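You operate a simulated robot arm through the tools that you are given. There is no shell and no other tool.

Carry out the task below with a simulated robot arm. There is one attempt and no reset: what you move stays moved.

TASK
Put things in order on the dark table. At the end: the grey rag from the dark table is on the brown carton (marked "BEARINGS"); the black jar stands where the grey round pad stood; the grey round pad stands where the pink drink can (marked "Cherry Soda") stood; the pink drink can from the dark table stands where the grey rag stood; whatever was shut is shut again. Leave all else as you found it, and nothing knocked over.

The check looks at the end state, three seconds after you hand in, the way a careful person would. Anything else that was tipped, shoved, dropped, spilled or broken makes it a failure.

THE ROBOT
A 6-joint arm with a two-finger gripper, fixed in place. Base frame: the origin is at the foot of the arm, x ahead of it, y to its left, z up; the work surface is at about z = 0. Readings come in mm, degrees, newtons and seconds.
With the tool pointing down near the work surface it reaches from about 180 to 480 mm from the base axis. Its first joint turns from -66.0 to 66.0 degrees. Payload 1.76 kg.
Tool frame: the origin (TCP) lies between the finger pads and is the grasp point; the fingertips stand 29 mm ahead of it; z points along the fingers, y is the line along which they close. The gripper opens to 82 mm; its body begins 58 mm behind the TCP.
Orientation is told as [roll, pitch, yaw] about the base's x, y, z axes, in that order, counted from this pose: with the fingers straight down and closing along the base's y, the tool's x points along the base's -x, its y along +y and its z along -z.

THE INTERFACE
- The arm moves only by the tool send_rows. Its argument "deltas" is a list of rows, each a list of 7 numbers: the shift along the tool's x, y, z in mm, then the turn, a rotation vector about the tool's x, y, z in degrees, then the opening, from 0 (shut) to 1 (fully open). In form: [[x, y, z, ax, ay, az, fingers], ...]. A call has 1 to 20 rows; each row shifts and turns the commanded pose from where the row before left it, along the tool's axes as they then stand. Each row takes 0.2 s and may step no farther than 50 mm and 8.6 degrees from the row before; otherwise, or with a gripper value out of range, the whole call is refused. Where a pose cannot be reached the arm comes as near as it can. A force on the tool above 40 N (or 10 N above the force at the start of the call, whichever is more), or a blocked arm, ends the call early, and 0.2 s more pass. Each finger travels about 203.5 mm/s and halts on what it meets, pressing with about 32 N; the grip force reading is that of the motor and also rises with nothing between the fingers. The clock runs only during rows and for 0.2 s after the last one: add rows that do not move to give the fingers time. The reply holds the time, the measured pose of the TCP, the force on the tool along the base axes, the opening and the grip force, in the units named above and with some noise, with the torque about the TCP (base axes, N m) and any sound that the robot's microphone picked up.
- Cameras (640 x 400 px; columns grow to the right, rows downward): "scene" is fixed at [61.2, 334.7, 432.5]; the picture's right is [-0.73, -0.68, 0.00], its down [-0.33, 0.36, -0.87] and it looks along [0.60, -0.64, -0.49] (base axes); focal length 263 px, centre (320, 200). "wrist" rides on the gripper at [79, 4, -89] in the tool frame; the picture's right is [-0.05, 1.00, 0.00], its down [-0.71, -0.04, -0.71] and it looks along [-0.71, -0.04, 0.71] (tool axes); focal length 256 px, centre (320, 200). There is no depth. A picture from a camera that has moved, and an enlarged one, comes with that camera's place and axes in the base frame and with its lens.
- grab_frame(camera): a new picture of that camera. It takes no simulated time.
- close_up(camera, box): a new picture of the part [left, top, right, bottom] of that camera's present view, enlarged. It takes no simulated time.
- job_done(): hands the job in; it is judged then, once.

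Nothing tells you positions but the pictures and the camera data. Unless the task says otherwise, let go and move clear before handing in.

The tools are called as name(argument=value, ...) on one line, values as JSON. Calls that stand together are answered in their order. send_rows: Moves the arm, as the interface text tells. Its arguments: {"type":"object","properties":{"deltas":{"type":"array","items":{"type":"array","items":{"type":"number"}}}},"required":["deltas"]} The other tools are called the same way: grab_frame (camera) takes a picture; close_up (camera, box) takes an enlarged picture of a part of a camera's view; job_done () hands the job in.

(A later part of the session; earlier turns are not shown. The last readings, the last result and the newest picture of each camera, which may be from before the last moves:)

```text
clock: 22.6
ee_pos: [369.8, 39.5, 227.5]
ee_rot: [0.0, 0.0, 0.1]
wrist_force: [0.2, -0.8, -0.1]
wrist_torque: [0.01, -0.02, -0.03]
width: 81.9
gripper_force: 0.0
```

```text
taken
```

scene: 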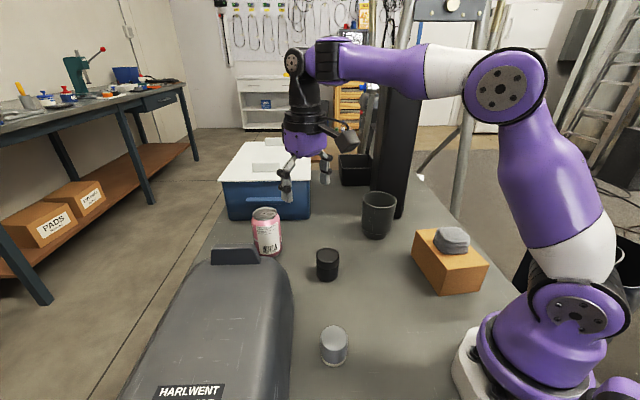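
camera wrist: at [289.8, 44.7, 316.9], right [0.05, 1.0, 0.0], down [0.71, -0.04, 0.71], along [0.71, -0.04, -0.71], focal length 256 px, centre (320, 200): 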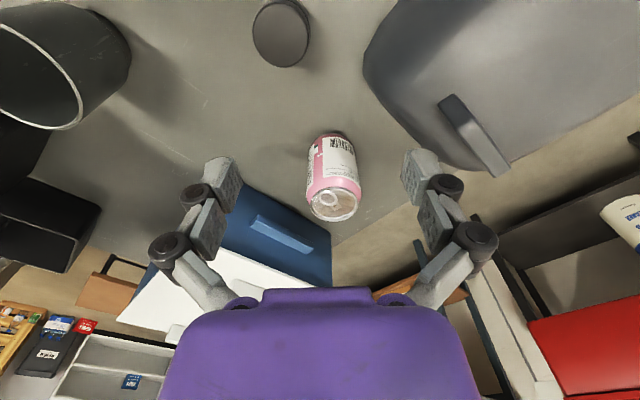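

close_up(camera="wrist", box=[290, 125, 380, 225])

close_up(camera="wrist", box=[340, 0, 560, 180])

close_up(camera="wrist", box=[240, 0, 320, 80])

```text
4.00 times, centred on (335, 175) of wrist
camera zoom: at [289.8, 44.7, 316.9], right [0.05, 1.0, 0.0], down [0.71, -0.04, 0.71], along [0.71, -0.04, -0.71], focal length 1024 px, centre (260, 300)
```

zoom: 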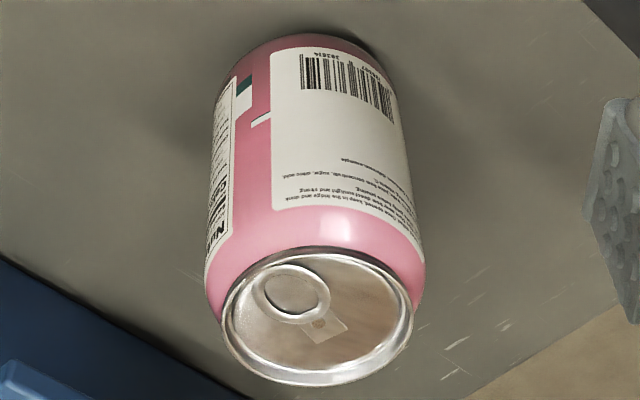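

```text
2.22 times, centred on (450, 90) of wrist
camera zoom: at [289.8, 44.7, 316.9], right [0.05, 1.0, 0.0], down [0.71, -0.04, 0.71], along [0.71, -0.04, -0.71], focal length 569 px, centre (31, 444)
```

zoom: 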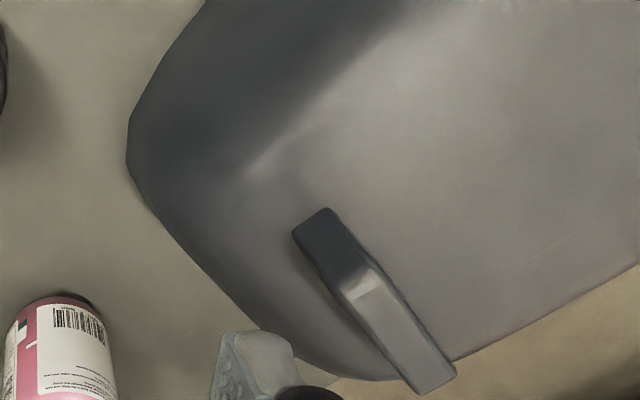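

```text
5.00 times, centred on (280, 40) of wrist
camera zoom: at [289.8, 44.7, 316.9], right [0.05, 1.0, 0.0], down [0.71, -0.04, 0.71], along [0.71, -0.04, -0.71], focal length 1280 px, centre (520, 1000)
```

zoom: 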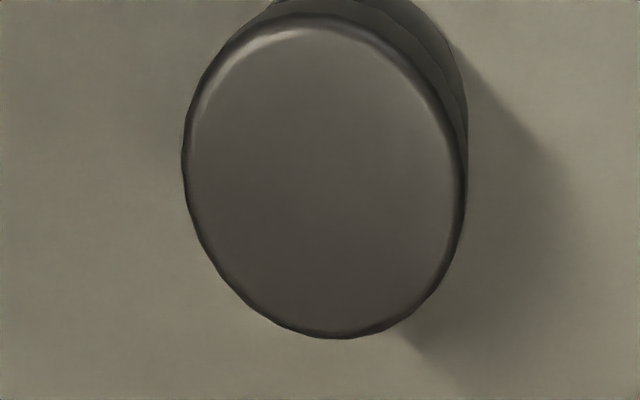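

Triangulating both views puts the can at about (500.5, 50.3), 113 mm tall and 66 mm across. The jar is at (345, 7.5), about 57 mm tall and 49 mm across. The can is beyond vertical reach, so I'll tilt the tool 20° forward and hover above it.

send_rows(deltas=[[0, 0, 0, 0, 0, -5.7, 1], [0, 0, 0, 0, -6.67, 0, 1], [0, 0, 0, 0, -6.67, 0, 1], [0, 0, 0, 0, -6.66, 0, 1], [-25.4, -0.5, 25.9, 0, 0, 0, 1], [-25.4, -0.6, 25.9, 0, 0, 0, 1], [-25.5, -0.6, 25.9, 0, 0, 0, 1], [-25.5, -0.5, 25.9, 0, 0, 0, 1], [0, 0, 0, 0, 0, 0, 1], [0, 0, 0, 0, 0, 0, 1]])

grab_frame(camera="wrist")

grab_frame(camera="scene")

```text
clock: 24.8
ee_pos: [500.3, 54.0, 163.5]
ee_rot: [0.0, -20.0, 5.7]
wrist_force: [-0.5, -0.1, -0.6]
wrist_torque: [-0.02, 0.0, 0.01]
width: 82.1
gripper_force: 0.1
```

```text
taken
camera wrist: at [394.9, 47.0, 222.4], right [-0.05, 1.0, 0.02], down [0.42, 0.01, 0.91], along [0.9, 0.05, -0.42], focal length 256 px, centre (320, 200)
```

wrist: 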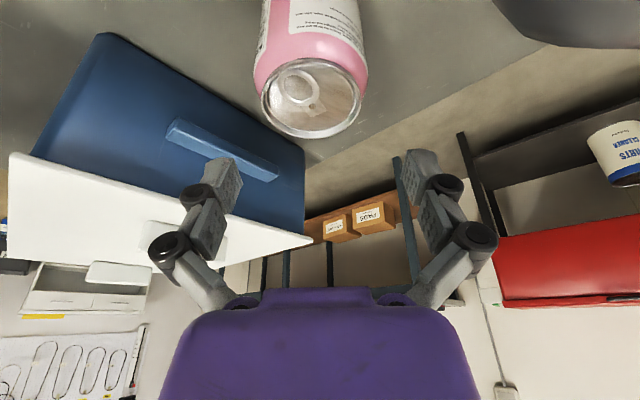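

```text
taken
```

scene: 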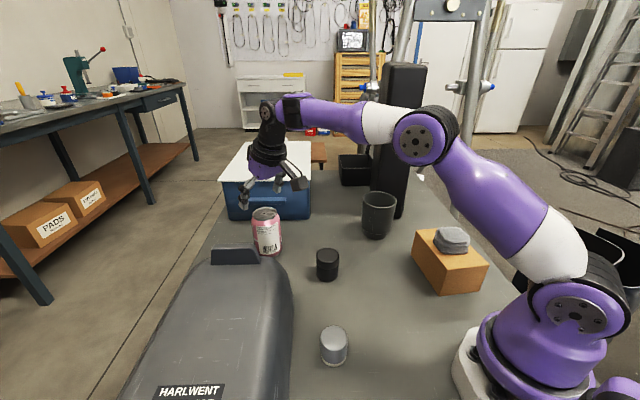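

The arm reaches this pose. I'll zoom on the can to measure its alignment with the fingers.

close_up(camera="wrist", box=[240, 0, 390, 150])

close_up(camera="scene", box=[210, 120, 330, 270])

```text
2.67 times, centred on (315, 75) of wrist
camera zoom: at [394.9, 47.0, 222.4], right [-0.05, 1.0, 0.02], down [0.42, 0.01, 0.91], along [0.9, 0.05, -0.42], focal length 683 px, centre (333, 533)
```

zoom: 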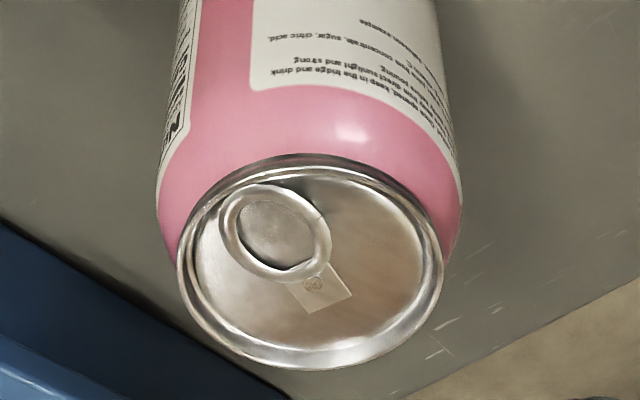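

```text
2.67 times, centred on (270, 195) of scene
camera zoom: at [61.2, 334.7, 432.5], right [-0.73, -0.68, 0.0], down [-0.33, 0.36, -0.87], along [0.6, -0.64, -0.49], focal length 701 px, centre (453, 213)
```

zoom: 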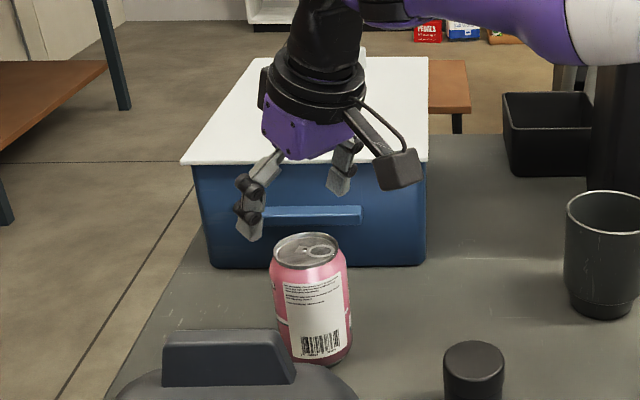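

The can is about 3.8 mm to the right of the finger midline and 2 mm farther out, at (502, 49.7). I'll correct, then lower until the tips are level with its top.

send_rows(deltas=[[-1.9, -3.8, 0.7, 0, 0, 0, 1], [0, 0, 0, 0, 0, 0, 1], [4.1, 0, 11.3, 0, 0, 0, 1], [4.1, 0, 11.3, 0, 0, 0, 1], [0, 0, 0, 0, 0, 0, 1]])

grab_frame(camera="wrist")

close_up(camera="scene", box=[210, 150, 310, 270])

```text
clock: 26.0
ee_pos: [502.0, 48.8, 138.9]
ee_rot: [-0.1, -20.0, 5.6]
wrist_force: [-0.5, -0.4, 0.0]
wrist_torque: [0.0, -0.02, -0.01]
width: 82.2
gripper_force: 0.0
```

```text
taken
camera wrist: at [397.1, 42.8, 197.5], right [-0.05, 1.0, 0.02], down [0.42, 0.01, 0.91], along [0.9, 0.05, -0.42], focal length 256 px, centre (320, 200)
```

wrist: 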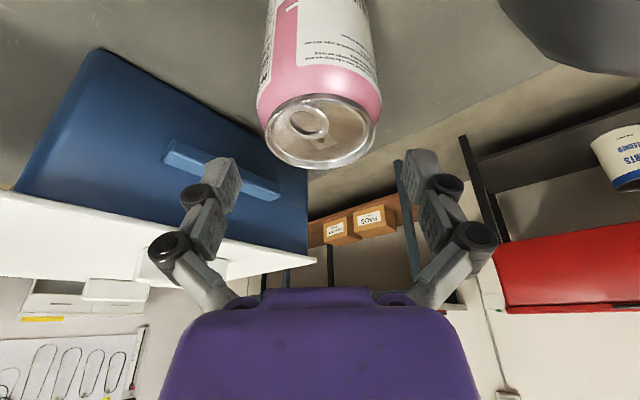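

```text
3.33 times, centred on (260, 210) of scene
camera zoom: at [61.2, 334.7, 432.5], right [-0.73, -0.68, 0.0], down [-0.33, 0.36, -0.87], along [0.6, -0.64, -0.49], focal length 876 px, centre (520, 167)
```

zoom: 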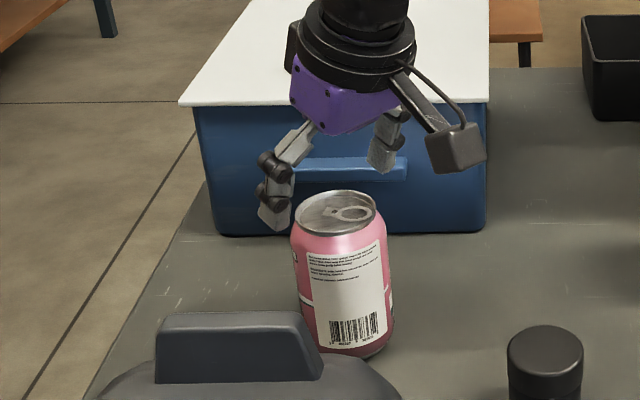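

The can is centred between the fingers. I'll lower straight down to grasp height.

send_rows(deltas=[[5.1, 0, 14.1, 0, 0, 0, 1], [5.1, 0, 14.1, 0, 0, 0, 1], [0, 0, 0, 0, 0, 0, 1]])

grab_frame(camera="wrist")

close_up(camera="scene", box=[210, 150, 310, 270])

```text
clock: 26.8
ee_pos: [502.5, 48.6, 109.3]
ee_rot: [0.0, -20.0, 5.7]
wrist_force: [0.1, 0.9, 0.2]
wrist_torque: [0.0, 0.01, 0.01]
width: 82.1
gripper_force: 0.1
```

```text
taken
camera wrist: at [397.2, 42.8, 166.7], right [-0.05, 1.0, 0.02], down [0.42, 0.01, 0.91], along [0.9, 0.05, -0.42], focal length 256 px, centre (320, 200)
```

wrist: 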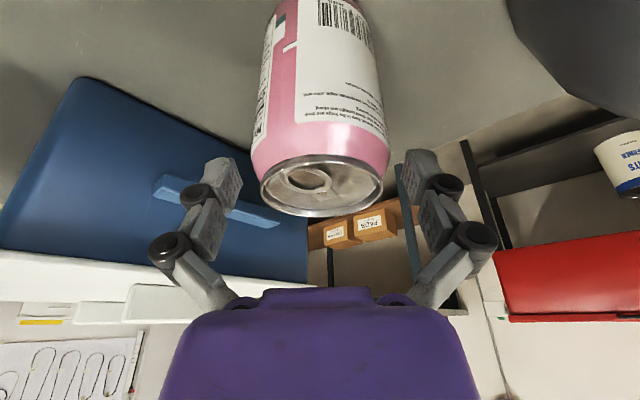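

```text
3.33 times, centred on (260, 210) of scene
camera zoom: at [61.2, 334.7, 432.5], right [-0.73, -0.68, 0.0], down [-0.33, 0.36, -0.87], along [0.6, -0.64, -0.49], focal length 876 px, centre (520, 167)
```

zoom: 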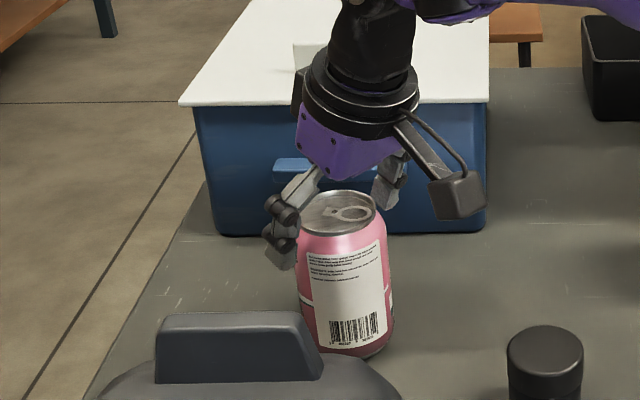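

The fingers straddle the can without contact. I'll go down another 31 mm and close.

send_rows(deltas=[[5.3, 0, 14.6, 0, 0, 0, 1], [5.3, 0, 14.5, 0, 0, 0, 1], [0, 0, 0, 0, 0, 0, 1]])

grab_frame(camera="wrist")

close_up(camera="scene", box=[210, 150, 310, 270])

```text
clock: 27.6
ee_pos: [503.6, 49.2, 78.6]
ee_rot: [0.0, -19.9, 5.7]
wrist_force: [-0.2, -0.7, 0.4]
wrist_torque: [0.01, 0.02, -0.05]
width: 82.0
gripper_force: 0.1
```

```text
taken
camera wrist: at [398.0, 42.7, 137.1], right [-0.05, 1.0, 0.02], down [0.42, 0.01, 0.91], along [0.9, 0.05, -0.42], focal length 256 px, centre (320, 200)
```

wrist: 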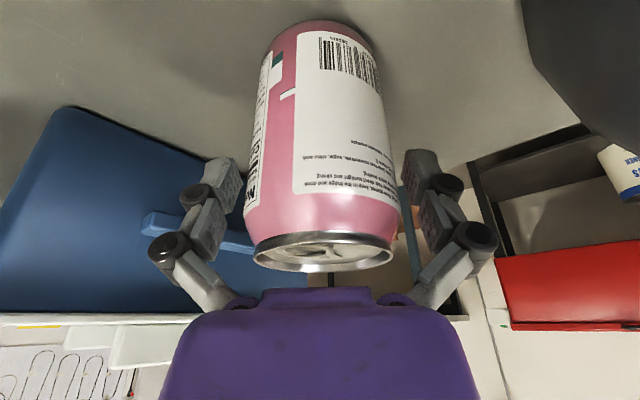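

```text
3.33 times, centred on (260, 210) of scene
camera zoom: at [61.2, 334.7, 432.5], right [-0.73, -0.68, 0.0], down [-0.33, 0.36, -0.87], along [0.6, -0.64, -0.49], focal length 876 px, centre (520, 167)
```

zoom: 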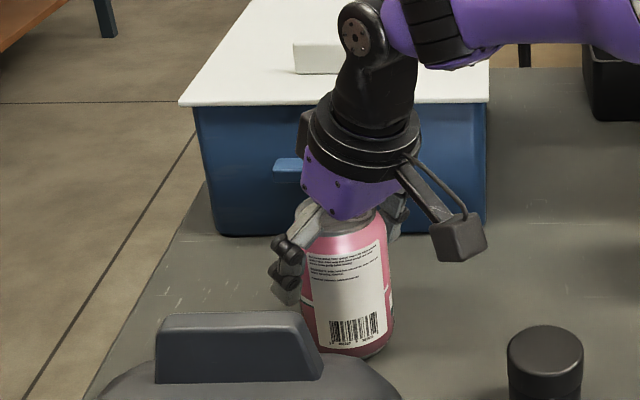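

The fingers straddle the can well. I'll take a precise look at its base before closing, to fix its exact place.

close_up(camera="wrist", box=[230, 0, 410, 112])

close_up(camera="wrist", box=[160, 130, 480, 330])

```text
3.56 times, centred on (320, 56) of wrist
camera zoom: at [398.0, 42.7, 137.1], right [-0.05, 1.0, 0.02], down [0.42, 0.01, 0.91], along [0.9, 0.05, -0.42], focal length 910 px, centre (320, 712)
```

zoom: 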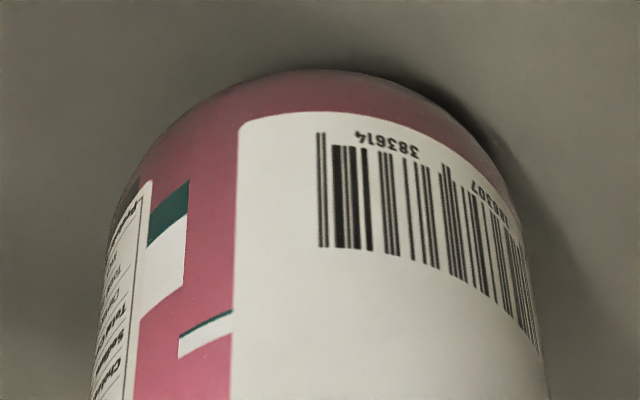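

```text
2.00 times, centred on (320, 230) of wrist
camera zoom: at [398.0, 42.7, 137.1], right [-0.05, 1.0, 0.02], down [0.42, 0.01, 0.91], along [0.9, 0.05, -0.42], focal length 512 px, centre (320, 140)
```

zoom: 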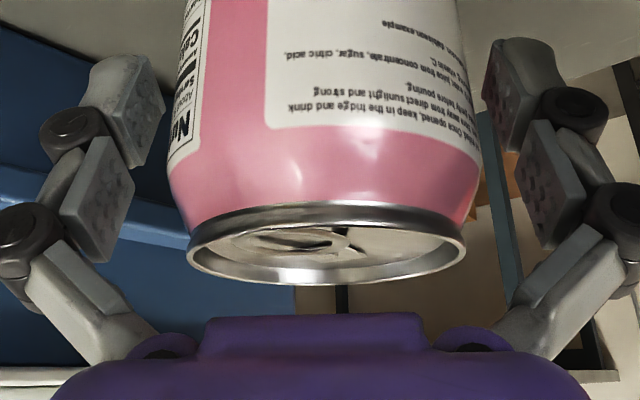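

The can is centred; its original place is about (503, 49.5). I'll close gently on it.

send_rows(deltas=[[0, 0, 0, 0, 0, 0, 0.88], [0, 0, 0, 0, 0, 0, 0.8], [0, 0, 0, 0, 0, 0, 0.74], [0, 0, 0, 0, 0, 0, 0.74]])

grab_frame(camera="wrist")

```text
clock: 28.6
ee_pos: [503.4, 50.0, 79.8]
ee_rot: [0.0, -20.1, 5.7]
wrist_force: [-2.6, 1.3, 4.3]
wrist_torque: [0.08, 0.21, -0.03]
width: 64.6
gripper_force: 31.9
```

```text
taken
camera wrist: at [398.1, 42.8, 137.5], right [-0.05, 1.0, 0.02], down [0.42, 0.01, 0.91], along [0.9, 0.05, -0.42], focal length 256 px, centre (320, 200)
```

wrist: 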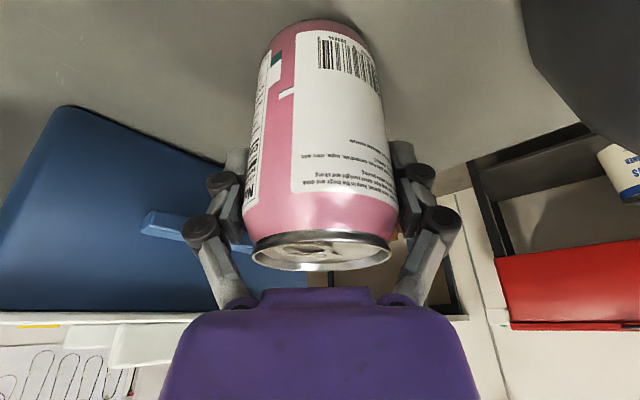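

The can is gripped. I'll lift it straight up 60 mm and check.

send_rows(deltas=[[-3.42, 0, -9.4, 0, 0, 0, 0.74], [-6.84, 0, -18.8, 0, 0, 0, 0.74], [-10.26, 0, -28.2, 0, 0, 0, 0.74], [0, 0, 0, 0, 0, 0, 0.74]])

grab_frame(camera="scene")

grab_frame(camera="wrist")

```text
clock: 29.6
ee_pos: [500.9, 49.2, 139.6]
ee_rot: [0.0, -20.1, 5.7]
wrist_force: [0.6, -1.3, -2.8]
wrist_torque: [0.02, 0.0, 0.01]
width: 64.7
gripper_force: 32.4
```

```text
taken
```

scene: 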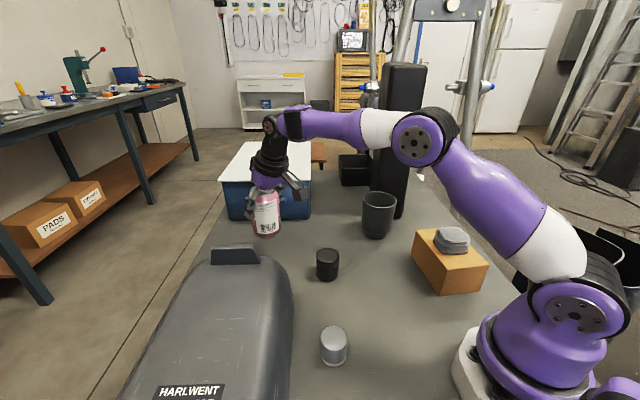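

```text
taken
camera wrist: at [396.1, 42.9, 198.1], right [-0.05, 1.0, 0.02], down [0.42, 0.01, 0.91], along [0.9, 0.05, -0.42], focal length 256 px, centre (320, 200)
```

wrist: 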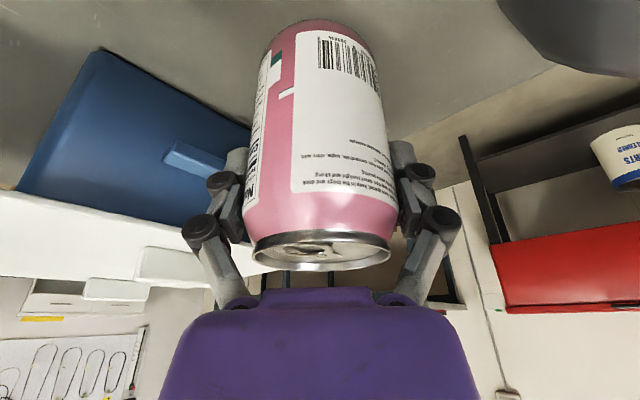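

The can is up and steady. I'll carry it over to where the rag stood, turning the tool along the way.

send_rows(deltas=[[10.74, -22.77, -3.91, 0.998, 0, 2.741, 0.74], [9.64, -23.33, -3.51, 0.998, 0, 2.741, 0.74], [8.52, -23.82, -3.1, 0.998, 0, 2.741, 0.74], [7.37, -24.26, -2.68, 0.998, 0, 2.741, 0.74], [6.19, -24.62, -2.25, 0.998, 0, 2.741, 0.74], [5.02, -24.92, -1.83, 0.998, 0, 2.741, 0.74], [0, 0, 0, 0, 0, 0, 0.74], [0, 0, 0, 0, 0, 0, 0.74]])

grab_frame(camera="scene")

grab_frame(camera="wrist")

```text
clock: 31.4
ee_pos: [449.3, -92.9, 140.4]
ee_rot: [-0.2, -20.0, -11.8]
wrist_force: [-0.2, -0.7, -2.8]
wrist_torque: [0.02, 0.0, -0.02]
width: 64.6
gripper_force: 31.5
```

```text
taken
```

scene: 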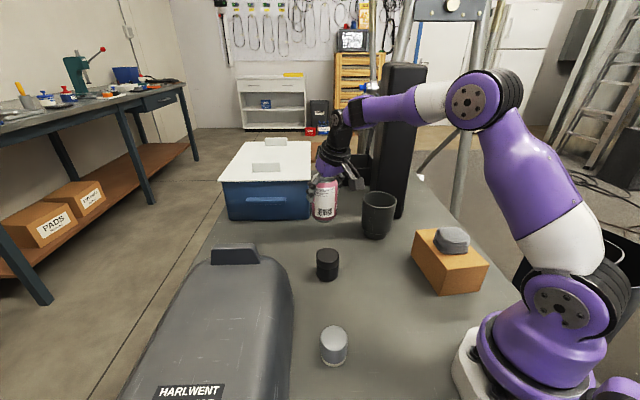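

```text
taken
camera wrist: at [346.6, -67.0, 197.9], right [0.25, 0.97, 0.02], down [0.41, -0.12, 0.91], along [0.88, -0.22, -0.42], focal length 256 px, centre (320, 200)
```

wrist: 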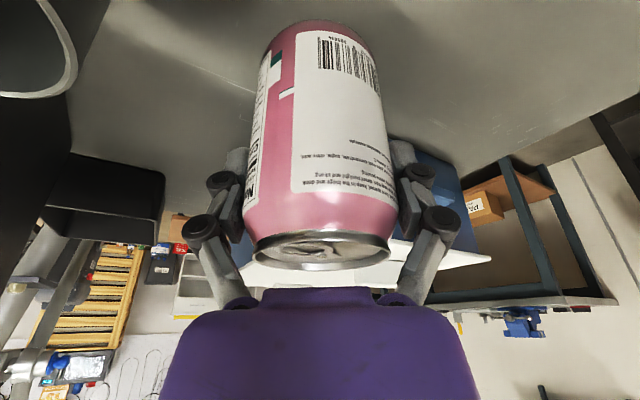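

The can hangs above the rag's old spot. I'll correct about 3 mm and lower it.

send_rows(deltas=[[2.52, -1.37, -0.92, 0, 0, 0, 0.74], [0, 0, 0, 0, 0, 0, 0.74], [6.84, 0, 18.8, 0, 0, 0, 0.74], [6.84, 0, 18.8, 0, 0, 0, 0.74], [4.1, 0, 11.3, 0, 0, 0, 0.74], [0, 0, 0, 0, 0, 0, 0.74]])

grab_frame(camera="wrist")

close_up(camera="scene", box=[280, 150, 400, 260])

```text
clock: 32.8
ee_pos: [446.1, -93.9, 86.5]
ee_rot: [-0.1, -20.0, -11.8]
wrist_force: [-0.1, -0.2, -3.0]
wrist_torque: [0.02, -0.01, 0.0]
width: 64.6
gripper_force: 31.9
```

```text
taken
camera wrist: at [343.2, -68.6, 144.9], right [0.25, 0.97, 0.02], down [0.41, -0.12, 0.91], along [0.88, -0.22, -0.42], focal length 256 px, centre (320, 200)
```

wrist: 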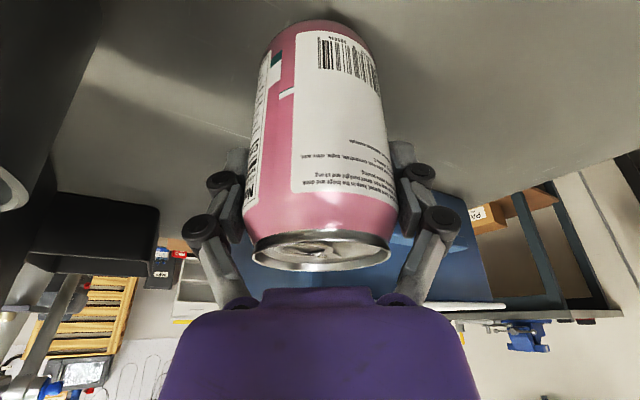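

```text
3.64 times, centred on (340, 205) of scene
camera zoom: at [61.2, 334.7, 432.5], right [-0.73, -0.68, 0.0], down [-0.33, 0.36, -0.87], along [0.6, -0.64, -0.49], focal length 956 px, centre (247, 182)
```

zoom: 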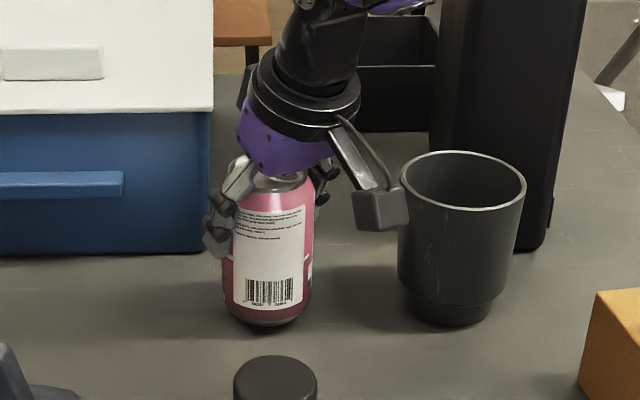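

send_rows(deltas=[[1.37, 0, 3.76, 0, 0, 0, 0.74], [0.51, 0, 1.41, 0, 0, 0, 0.74], [0, 0, 0, 0, 0, 0, 0.74]])

```text
clock: 33.6
ee_pos: [444.7, -95.2, 81.9]
ee_rot: [-0.1, -20.0, -11.8]
wrist_force: [-0.8, -0.6, -4.2]
wrist_torque: [-0.01, 0.0, 0.02]
width: 64.4
gripper_force: 32.1
```

send_rows(deltas=[[0.51, 0, 1.41, 0, 0, 0, 0.74], [0, 0, 0, 0, 0, 0, 0.74]])

close_up(camera="scene", box=[300, 200, 360, 250])

```text
clock: 34.2
ee_pos: [444.6, -94.4, 80.9]
ee_rot: [-0.2, -20.0, -11.8]
wrist_force: [0.4, 0.0, -2.6]
wrist_torque: [0.01, -0.02, -0.03]
width: 64.6
gripper_force: 31.9
```

```text
8.00 times, centred on (330, 225) of scene
camera zoom: at [61.2, 334.7, 432.5], right [-0.73, -0.68, 0.0], down [-0.33, 0.36, -0.87], along [0.6, -0.64, -0.49], focal length 2102 px, centre (240, 0)
```

zoom: 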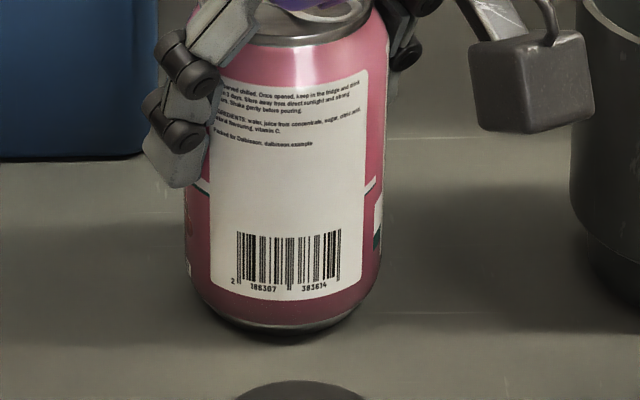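

send_rows(deltas=[[0.41, 0, 1.13, 0, 0, 0, 0.74], [0, 0, 0, 0, 0, 0, 0.74]])

```text
clock: 34.8
ee_pos: [446.4, -93.6, 78.8]
ee_rot: [0.0, -20.1, -11.7]
wrist_force: [-5.0, 1.7, 12.9]
wrist_torque: [0.17, 0.65, -0.04]
width: 64.8
gripper_force: 31.6
```

The can has touched down. I'll ease off slightly and open the fingers.

send_rows(deltas=[[-0.17, 0, -0.47, 0, 0, 0, 0.74], [0, 0, 0, 0, 0, 0, 0.79], [0, 0, 0, 0, 0, 0, 0.82], [0, 0, 0, 0, 0, 0, 0.88], [0, 0, 0, 0, 0, 0, 0.95], [0, 0, 0, 0, 0, 0, 1], [0, 0, 0, 0, 0, 0, 1]])

grab_frame(camera="wrist")

close_up(camera="scene", box=[280, 150, 400, 260])

```text
clock: 36.4
ee_pos: [445.7, -94.7, 78.4]
ee_rot: [-0.1, -20.1, -11.8]
wrist_force: [0.3, 0.1, -0.2]
wrist_torque: [0.0, 0.01, 0.0]
width: 82.0
gripper_force: 0.0
```

```text
taken
camera wrist: at [343.5, -69.0, 137.2], right [0.25, 0.97, 0.02], down [0.41, -0.12, 0.91], along [0.88, -0.22, -0.42], focal length 256 px, centre (320, 200)
```

wrist: 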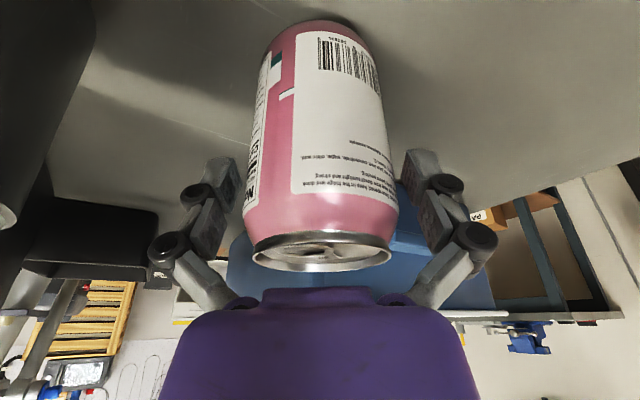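

```text
3.64 times, centred on (340, 205) of scene
camera zoom: at [61.2, 334.7, 432.5], right [-0.73, -0.68, 0.0], down [-0.33, 0.36, -0.87], along [0.6, -0.64, -0.49], focal length 956 px, centre (247, 182)
```

zoom: 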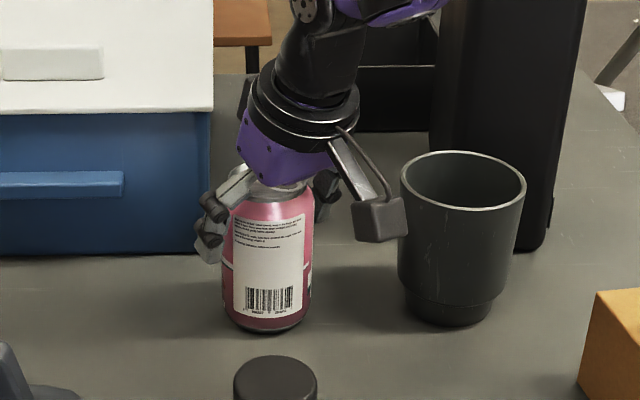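

The can stands upright where the rag was. I'll rise straight up, back off, and straighten the tool.

send_rows(deltas=[[-5.1, 0, -14.1, 0, 0, 0, 1], [-10.26, 0, -28.2, 0, 0, 0, 1], [-11.97, 0, -32.9, 0, 0, 0, 1], [-3.4, 0, -9.4, 0, 0, 0, 1], [35.2, 0, -12.8, 0, 0, 0, 1], [35.2, 0, -12.8, 0, 0, 0, 1], [35.2, 0, -12.8, 0, 0, 0, 1], [0, 0, 0, 0, 6.7, 0, 1], [0, 0, 0, 0, 6.7, 0, 1], [0, 0, 0, 0, 6.7, 0, 1], [0, 0, 0, 0, 0, 0, 1]])

grab_frame(camera="scene")

grab_frame(camera="wrist")

```text
clock: 38.8
ee_pos: [336.5, -71.9, 169.5]
ee_rot: [-0.1, 0.2, -11.7]
wrist_force: [-0.2, 0.2, -0.1]
wrist_torque: [0.02, 0.0, -0.01]
width: 82.0
gripper_force: 0.0
```

```text
taken
```

scene: 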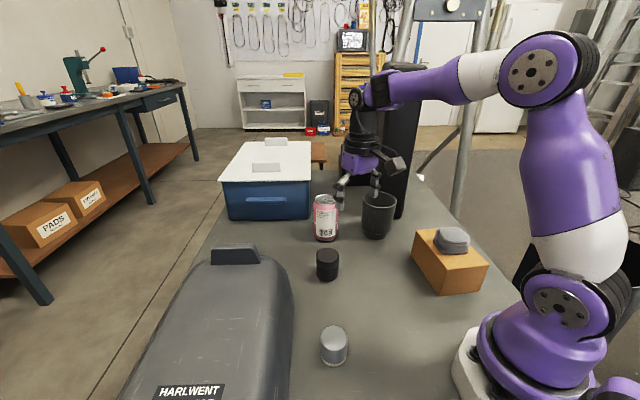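

```text
taken
camera wrist: at [259.2, -51.5, 260.7], right [0.26, 0.97, 0.0], down [0.69, -0.18, 0.71], along [0.68, -0.18, -0.71], focal length 256 px, centre (320, 200)
```

wrist: 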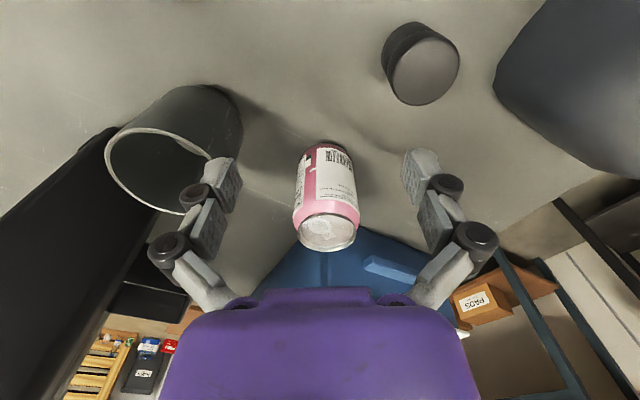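

The can stands well at the rag's place. Next is the grey pad: I'll turn to yaw +45°, parallel to the case's side, and move above the pad.

send_rows(deltas=[[0, 0, 0, 0, 0, -7.1, 1], [0, 0, 0, 0, 0, -7.1, 1], [0, 0, 0, 0, 0, -7.1, 1], [0, 0, 0, 0, 0, -7.1, 1], [0, 0, 0, 0, 0, -7.1, 1], [0, 0, 0, 0, 0, -7.1, 1], [0, 0, 0, 0, 0, -7.1, 1], [0, 0, 0, 0, 0, -7.0, 1], [-9.1, 32.9, -1, 0, 0, 0, 1], [-9.1, 32.9, -1, 0, 0, 0, 1], [-9.1, 32.9, -1, 0, 0, 0, 1], [-9.1, 32.9, -1, 0, 0, 0, 1], [-9.1, 32.9, -1, 0, 0, 0, 1], [-9.1, 32.9, -1, 0, 0, 0, 1], [-9.1, 32.9, -1, 0, 0, 0, 1], [0, 0, 0, 0, 0, 0, 1]])

grab_frame(camera="scene")

grab_frame(camera="wrist")

```text
clock: 42.2
ee_pos: [219.9, 138.0, 175.7]
ee_rot: [0.1, 0.1, 44.9]
wrist_force: [-0.4, 0.2, -0.7]
wrist_torque: [0.03, 0.02, -0.03]
width: 82.0
gripper_force: 0.0
```

```text
taken
```

scene: 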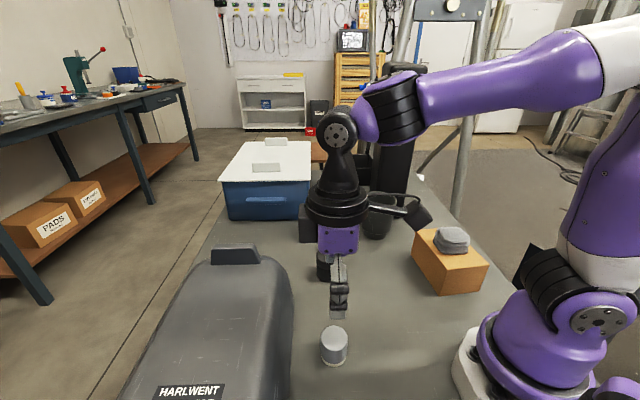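

```text
taken
camera wrist: at [160.6, 85.0, 266.3], right [-0.67, 0.74, 0.0], down [0.53, 0.47, 0.71], along [0.53, 0.47, -0.71], focal length 256 px, centre (320, 200)
```

wrist: 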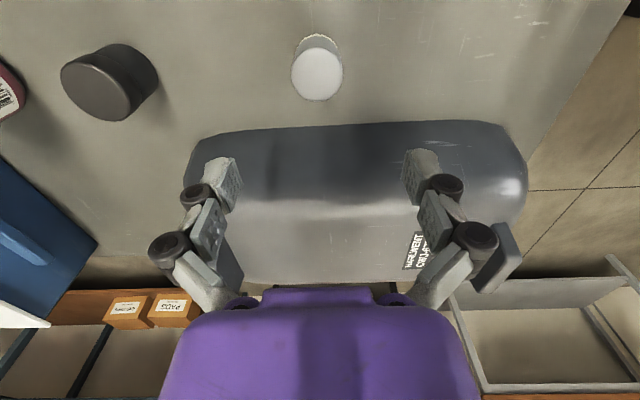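

The case carries a second handle at its other end and more text. I'll zoom to read it, check the pad's alignment, and read the shelf cartons.

close_up(camera="wrist", box=[280, 20, 360, 110])

close_up(camera="wrist", box=[380, 210, 460, 290])

close_up(camera="wrist", box=[90, 280, 200, 340])

close_up(camera="wrist", box=[160, 100, 560, 300])

```text
4.44 times, centred on (320, 65) of wrist
camera zoom: at [160.6, 85.0, 266.3], right [-0.67, 0.74, 0.0], down [0.53, 0.47, 0.71], along [0.53, 0.47, -0.71], focal length 1138 px, centre (320, 800)
```

zoom: 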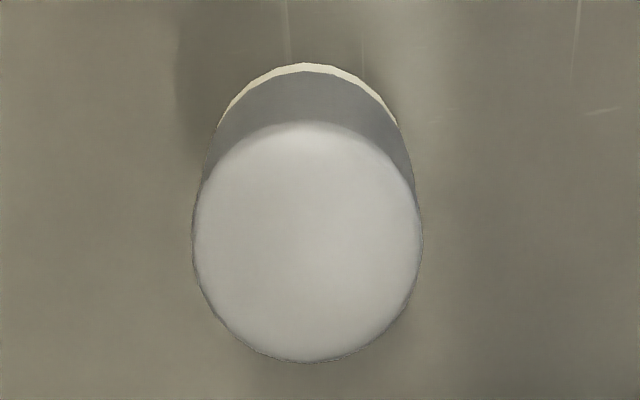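

```text
5.00 times, centred on (420, 250) of wrist
camera zoom: at [160.6, 85.0, 266.3], right [-0.67, 0.74, 0.0], down [0.53, 0.47, 0.71], along [0.53, 0.47, -0.71], focal length 1280 px, centre (-180, -50)
```

zoom: 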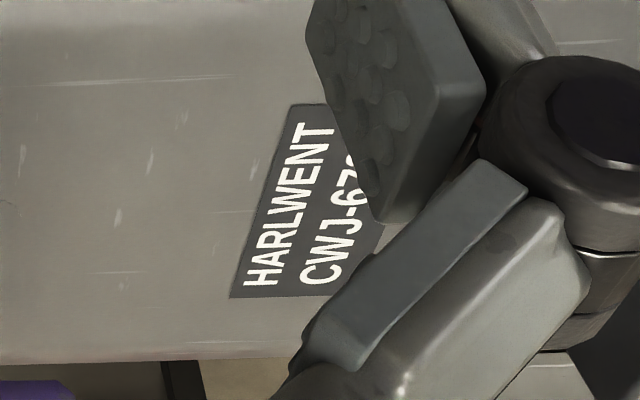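

```text
5.82 times, centred on (145, 310) of wrist
camera zoom: at [160.6, 85.0, 266.3], right [-0.67, 0.74, 0.0], down [0.53, 0.47, 0.71], along [0.53, 0.47, -0.71], focal length 1489 px, centre (1338, -440)
```

zoom: 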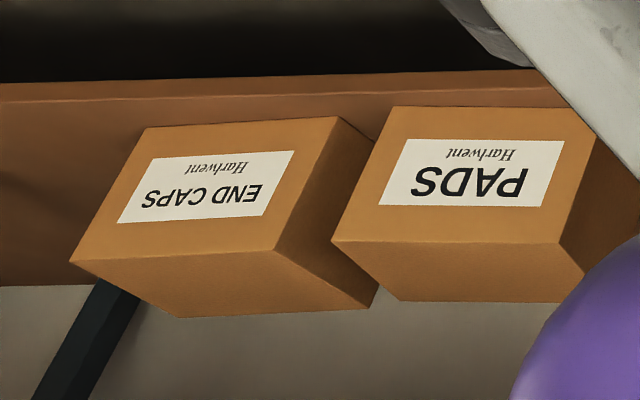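

```text
1.60 times, centred on (360, 200) of wrist
camera zoom: at [160.6, 85.0, 266.3], right [-0.67, 0.74, 0.0], down [0.53, 0.47, 0.71], along [0.53, 0.47, -0.71], focal length 410 px, centre (256, 200)
```

zoom: 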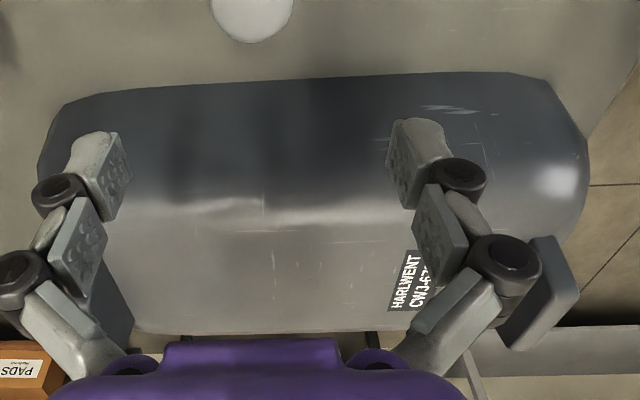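

The grey pad is within about 2 mm of the tool axis, at roughly (220,135). Since it must be set down beyond vertical reach, I'll grasp it with the same 20° forward tilt so that it stays upright.

send_rows(deltas=[[1.4, -2.3, 0, 0, 0, 0, 1], [0, 0, 0, 0, -6.67, 0, 1], [0, 0, 0, 0, -6.67, 0, 1], [0, 0, 0, 0, -6.66, 0, 1], [0, 0, 0, 0, 0, 0, 1], [0, 0, 0, 0, 0, 0, 1]])

grab_frame(camera="scene")

grab_frame(camera="wrist")

```text
clock: 43.6
ee_pos: [219.7, 134.7, 177.2]
ee_rot: [0.0, -19.9, 44.9]
wrist_force: [0.8, 0.1, -0.4]
wrist_torque: [0.0, 0.0, -0.01]
width: 81.7
gripper_force: 0.1
```

```text
taken
```

scene: 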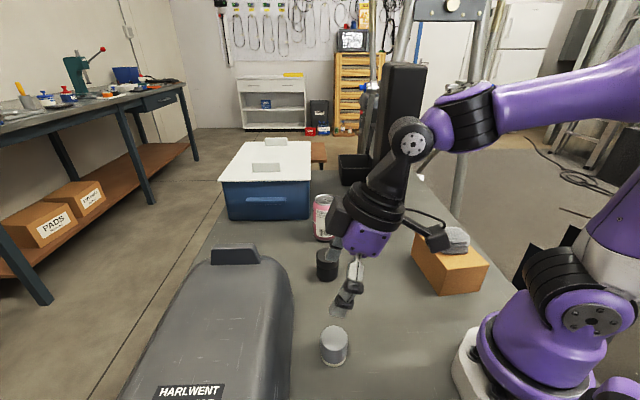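

```text
taken
camera wrist: at [142.1, 63.0, 234.6], right [-0.67, 0.74, 0.02], down [0.33, 0.27, 0.91], along [0.67, 0.61, -0.42], focal length 256 px, centre (320, 200)
```

wrist: 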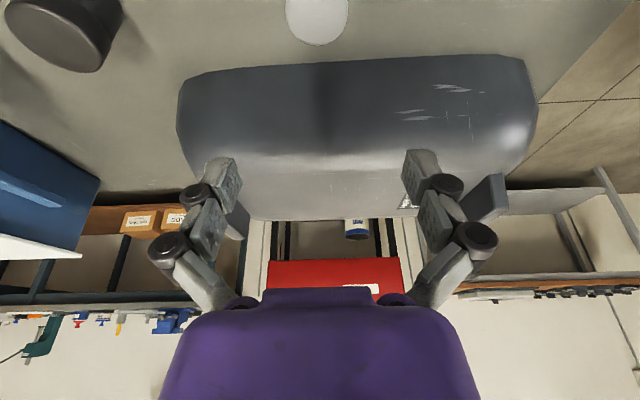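

send_rows(deltas=[[-1.4, 0.2, 0.5, 0, 0, 0, 1], [8.7, 0, 23.9, 0, 0, 0, 1], [8.7, 0, 23.9, 0, 0, 0, 1], [8.7, 0, 23.9, 0, 0, 0, 1], [8.7, 0, 23.9, 0, 0, 0, 1], [0, 0, 0, 0, 0, 0, 1]])

grab_frame(camera="wrist")

close_up(camera="scene", box=[270, 250, 470, 400])

```text
clock: 45.0
ee_pos: [219.9, 133.6, 74.1]
ee_rot: [0.0, -19.9, 44.8]
wrist_force: [0.2, 0.6, -0.1]
wrist_torque: [-0.01, 0.02, 0.02]
width: 82.1
gripper_force: 0.0
```

```text
taken
camera wrist: at [141.7, 63.0, 133.2], right [-0.67, 0.74, 0.02], down [0.33, 0.27, 0.91], along [0.67, 0.61, -0.42], focal length 256 px, centre (320, 200)
```

wrist: 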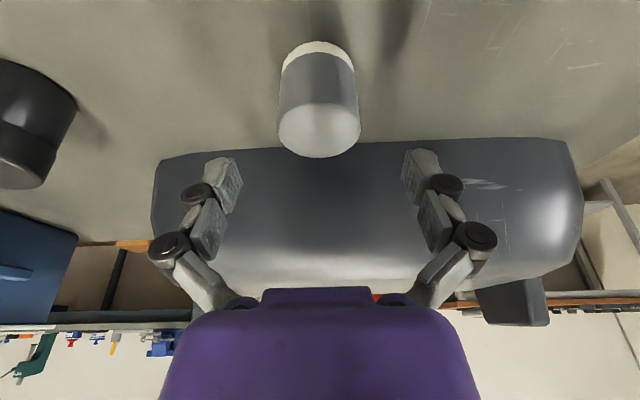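

```text
2.67 times, centred on (370, 325) of scene
camera zoom: at [61.2, 334.7, 432.5], right [-0.73, -0.68, 0.0], down [-0.33, 0.36, -0.87], along [0.6, -0.64, -0.49], focal length 701 px, centre (187, -133)
```

zoom: 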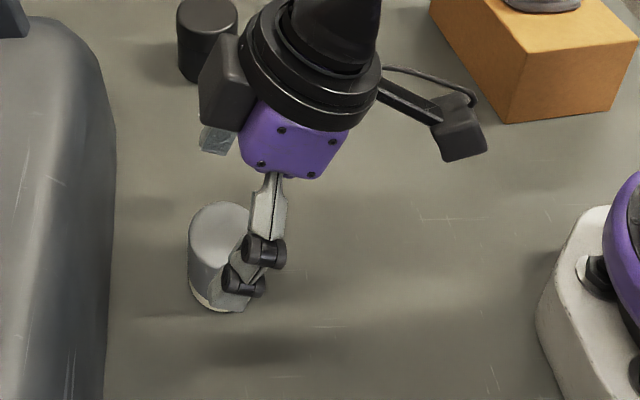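

The pad is centred laterally and about 3 mm ahead of the tool point. I'll correct and lower to grasp height.

send_rows(deltas=[[-2.8, -0.7, 1.0, 0, 0, 0, 1], [6.84, 0, 18.8, 0, 0, 0, 1], [4.8, 0, 13.2, 0, 0, 0, 1], [2.0, 0, 5.6, 0, 0, 0, 1], [0, 0, 0, 0, 0, 0, 1]])

grab_frame(camera="wrist")

close_up(camera="scene", box=[270, 250, 470, 400])

```text
clock: 46.2
ee_pos: [221.8, 137.1, 35.3]
ee_rot: [-0.1, -19.8, 44.9]
wrist_force: [-0.9, -0.3, 0.1]
wrist_torque: [0.02, 0.01, 0.05]
width: 82.0
gripper_force: 0.1
```

```text
taken
camera wrist: at [144.7, 65.3, 93.1], right [-0.67, 0.74, 0.02], down [0.33, 0.27, 0.91], along [0.67, 0.61, -0.42], focal length 256 px, centre (320, 200)
```

wrist: 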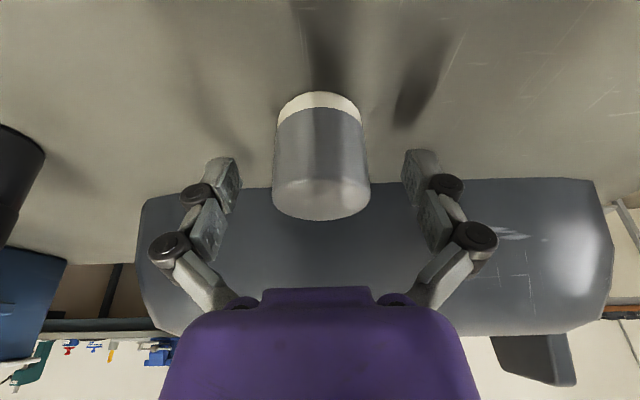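

```text
2.67 times, centred on (370, 325) of scene
camera zoom: at [61.2, 334.7, 432.5], right [-0.73, -0.68, 0.0], down [-0.33, 0.36, -0.87], along [0.6, -0.64, -0.49], focal length 701 px, centre (187, -133)
```

zoom: 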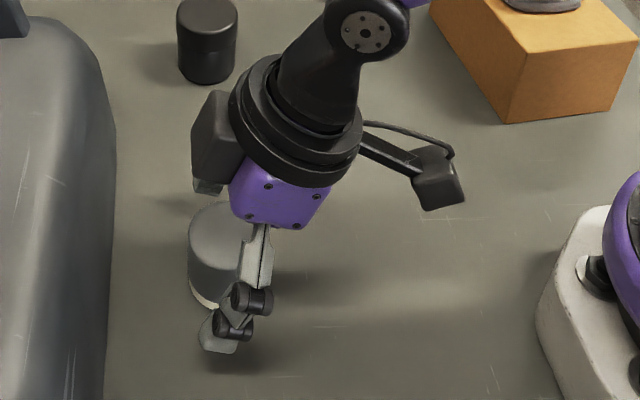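

The pad is centred between the fingers. I'll close on it.

send_rows(deltas=[[0, 0, 0, 0, 0, 0, 0.75], [0, 0, 0, 0, 0, 0, 0.6], [0, 0, 0, 0, 0, 0, 0.5], [0, 0, 0, 0, 0, 0, 0.42], [0, 0, 0, 0, 0, 0, 0.42]])

grab_frame(camera="wrist")

close_up(camera="scene", box=[270, 250, 470, 400])

```text
clock: 47.4
ee_pos: [223.8, 137.2, 35.1]
ee_rot: [0.0, -19.9, 44.9]
wrist_force: [-0.8, -1.5, 5.9]
wrist_torque: [-0.07, 0.06, 0.01]
width: 40.5
gripper_force: 31.6
```

```text
taken
camera wrist: at [144.9, 65.4, 93.2], right [-0.67, 0.74, 0.02], down [0.33, 0.27, 0.91], along [0.67, 0.61, -0.42], focal length 256 px, centre (320, 200)
```

wrist: 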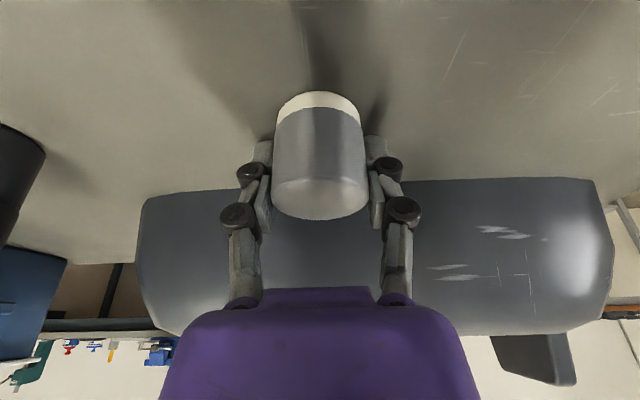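

```text
2.67 times, centred on (370, 325) of scene
camera zoom: at [61.2, 334.6, 432.5], right [-0.73, -0.68, 0.0], down [-0.33, 0.36, -0.87], along [0.6, -0.64, -0.49], focal length 701 px, centre (187, -133)
```

zoom: 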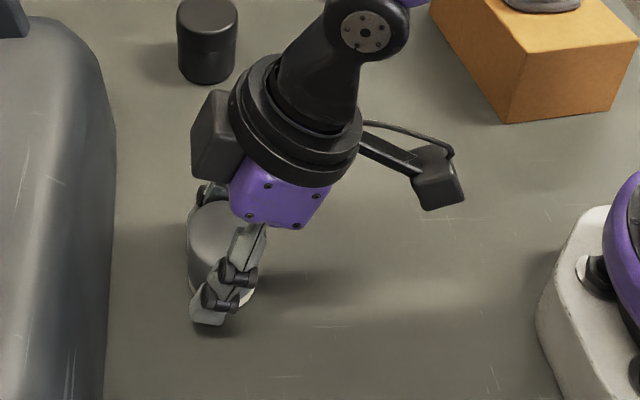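

The pad is held at 40.5 mm; I take its place as (221.5,136.3). I'll lift it and swing clear of the case toward the middle of the table.

send_rows(deltas=[[-3.42, 0, -9.4, 0, 0, 0, 0.42], [-8.55, 0, -23.5, 0, 0, 0, 0.42], [-10.26, 0, -28.2, 0, 0, 0, 0.42], [-10.26, 0, -28.2, 0, 0, 0, 0.42], [3, -37.9, -1.1, 0, 0, 0, 0.42], [3, -37.9, -1.1, 0, 0, 0, 0.42], [3, -37.9, -1.1, 0, 0, 0, 0.42], [3, -37.9, -1.1, 0, 0, 0, 0.42], [0, 0, 0, 0, 0, 0, 0.42]])

grab_frame(camera="scene")

grab_frame(camera="wrist")

```text
clock: 49.4
ee_pos: [319.4, 17.9, 131.6]
ee_rot: [0.2, -19.9, 44.9]
wrist_force: [0.4, 0.0, 0.1]
wrist_torque: [0.02, -0.02, -0.03]
width: 40.6
gripper_force: 32.4
```

```text
taken
```

scene: 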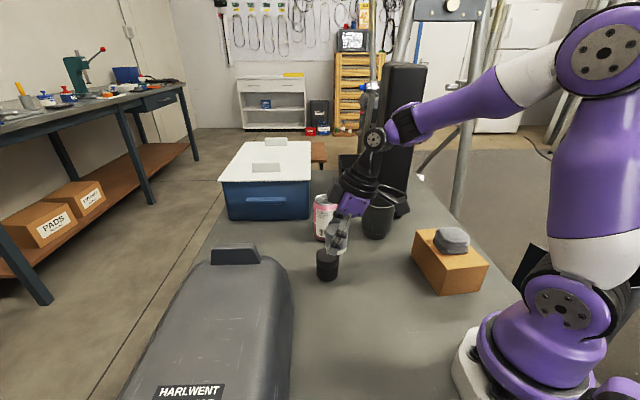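

```text
taken
camera wrist: at [242.0, -52.9, 189.4], right [-0.67, 0.74, 0.02], down [0.33, 0.27, 0.91], along [0.67, 0.61, -0.42], focal length 256 px, centre (320, 200)
```

wrist: 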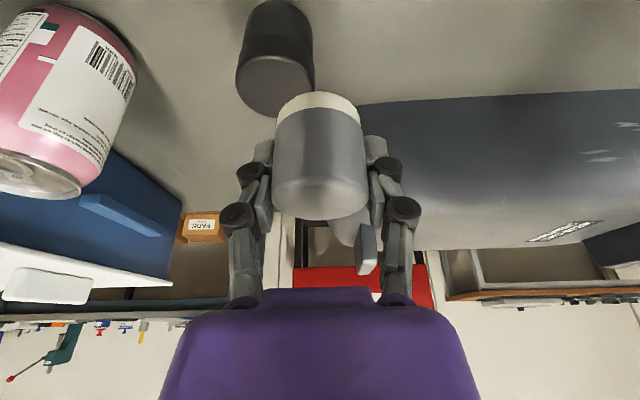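

The pad is held securely. I'll turn toward the can's old place and carry it there, keeping clear of the case and can.

send_rows(deltas=[[0, 0, 0, 2.69, 0, 7.39, 0.42], [0, 0, 0, 2.69, 0, 7.39, 0.42], [0, 0, 0, 2.69, 0, 7.39, 0.42], [0, 0, 0, 2.69, 0, 7.39, 0.42], [0, 0, 0, 2.69, 0, 7.39, 0.42], [-35.2, 0.2, 12.8, 0, 0, 0, 0.42], [-35.2, 0.2, 12.8, 0, 0, 0, 0.42], [-35.2, 0.2, 12.8, 0, 0, 0, 0.42], [-35.2, 0.3, 12.8, 0, 0, 0, 0.42], [-33.5, 12, 12.2, 0, 0, 0, 0.42], [0, 0, 0, 0, 0, 0, 0.42], [0, 0, 0, 0, 0, 0, 0.42]])

grab_frame(camera="scene")

grab_frame(camera="wrist")

```text
clock: 52.0
ee_pos: [503.8, 51.8, 129.6]
ee_rot: [0.1, -19.9, 5.5]
wrist_force: [0.4, -0.2, -0.3]
wrist_torque: [0.0, -0.01, -0.01]
width: 40.5
gripper_force: 32.1
```

```text
taken
```

scene: 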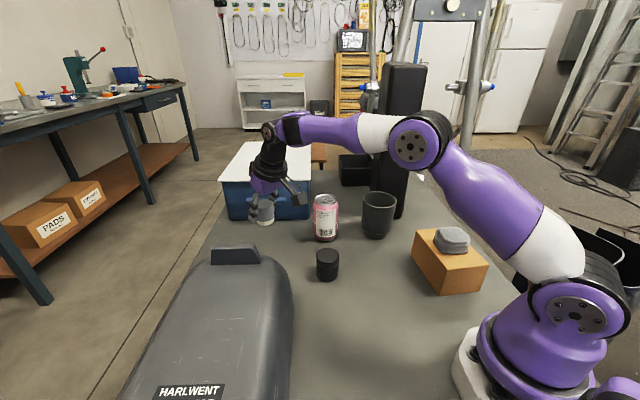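

```text
taken
camera wrist: at [398.3, 45.3, 187.9], right [-0.05, 1.0, 0.02], down [0.43, 0.0, 0.9], along [0.9, 0.05, -0.43], focal length 256 px, centre (320, 200)
```

wrist: 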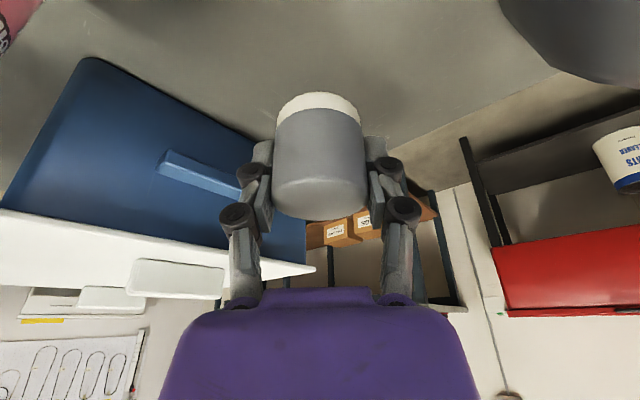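

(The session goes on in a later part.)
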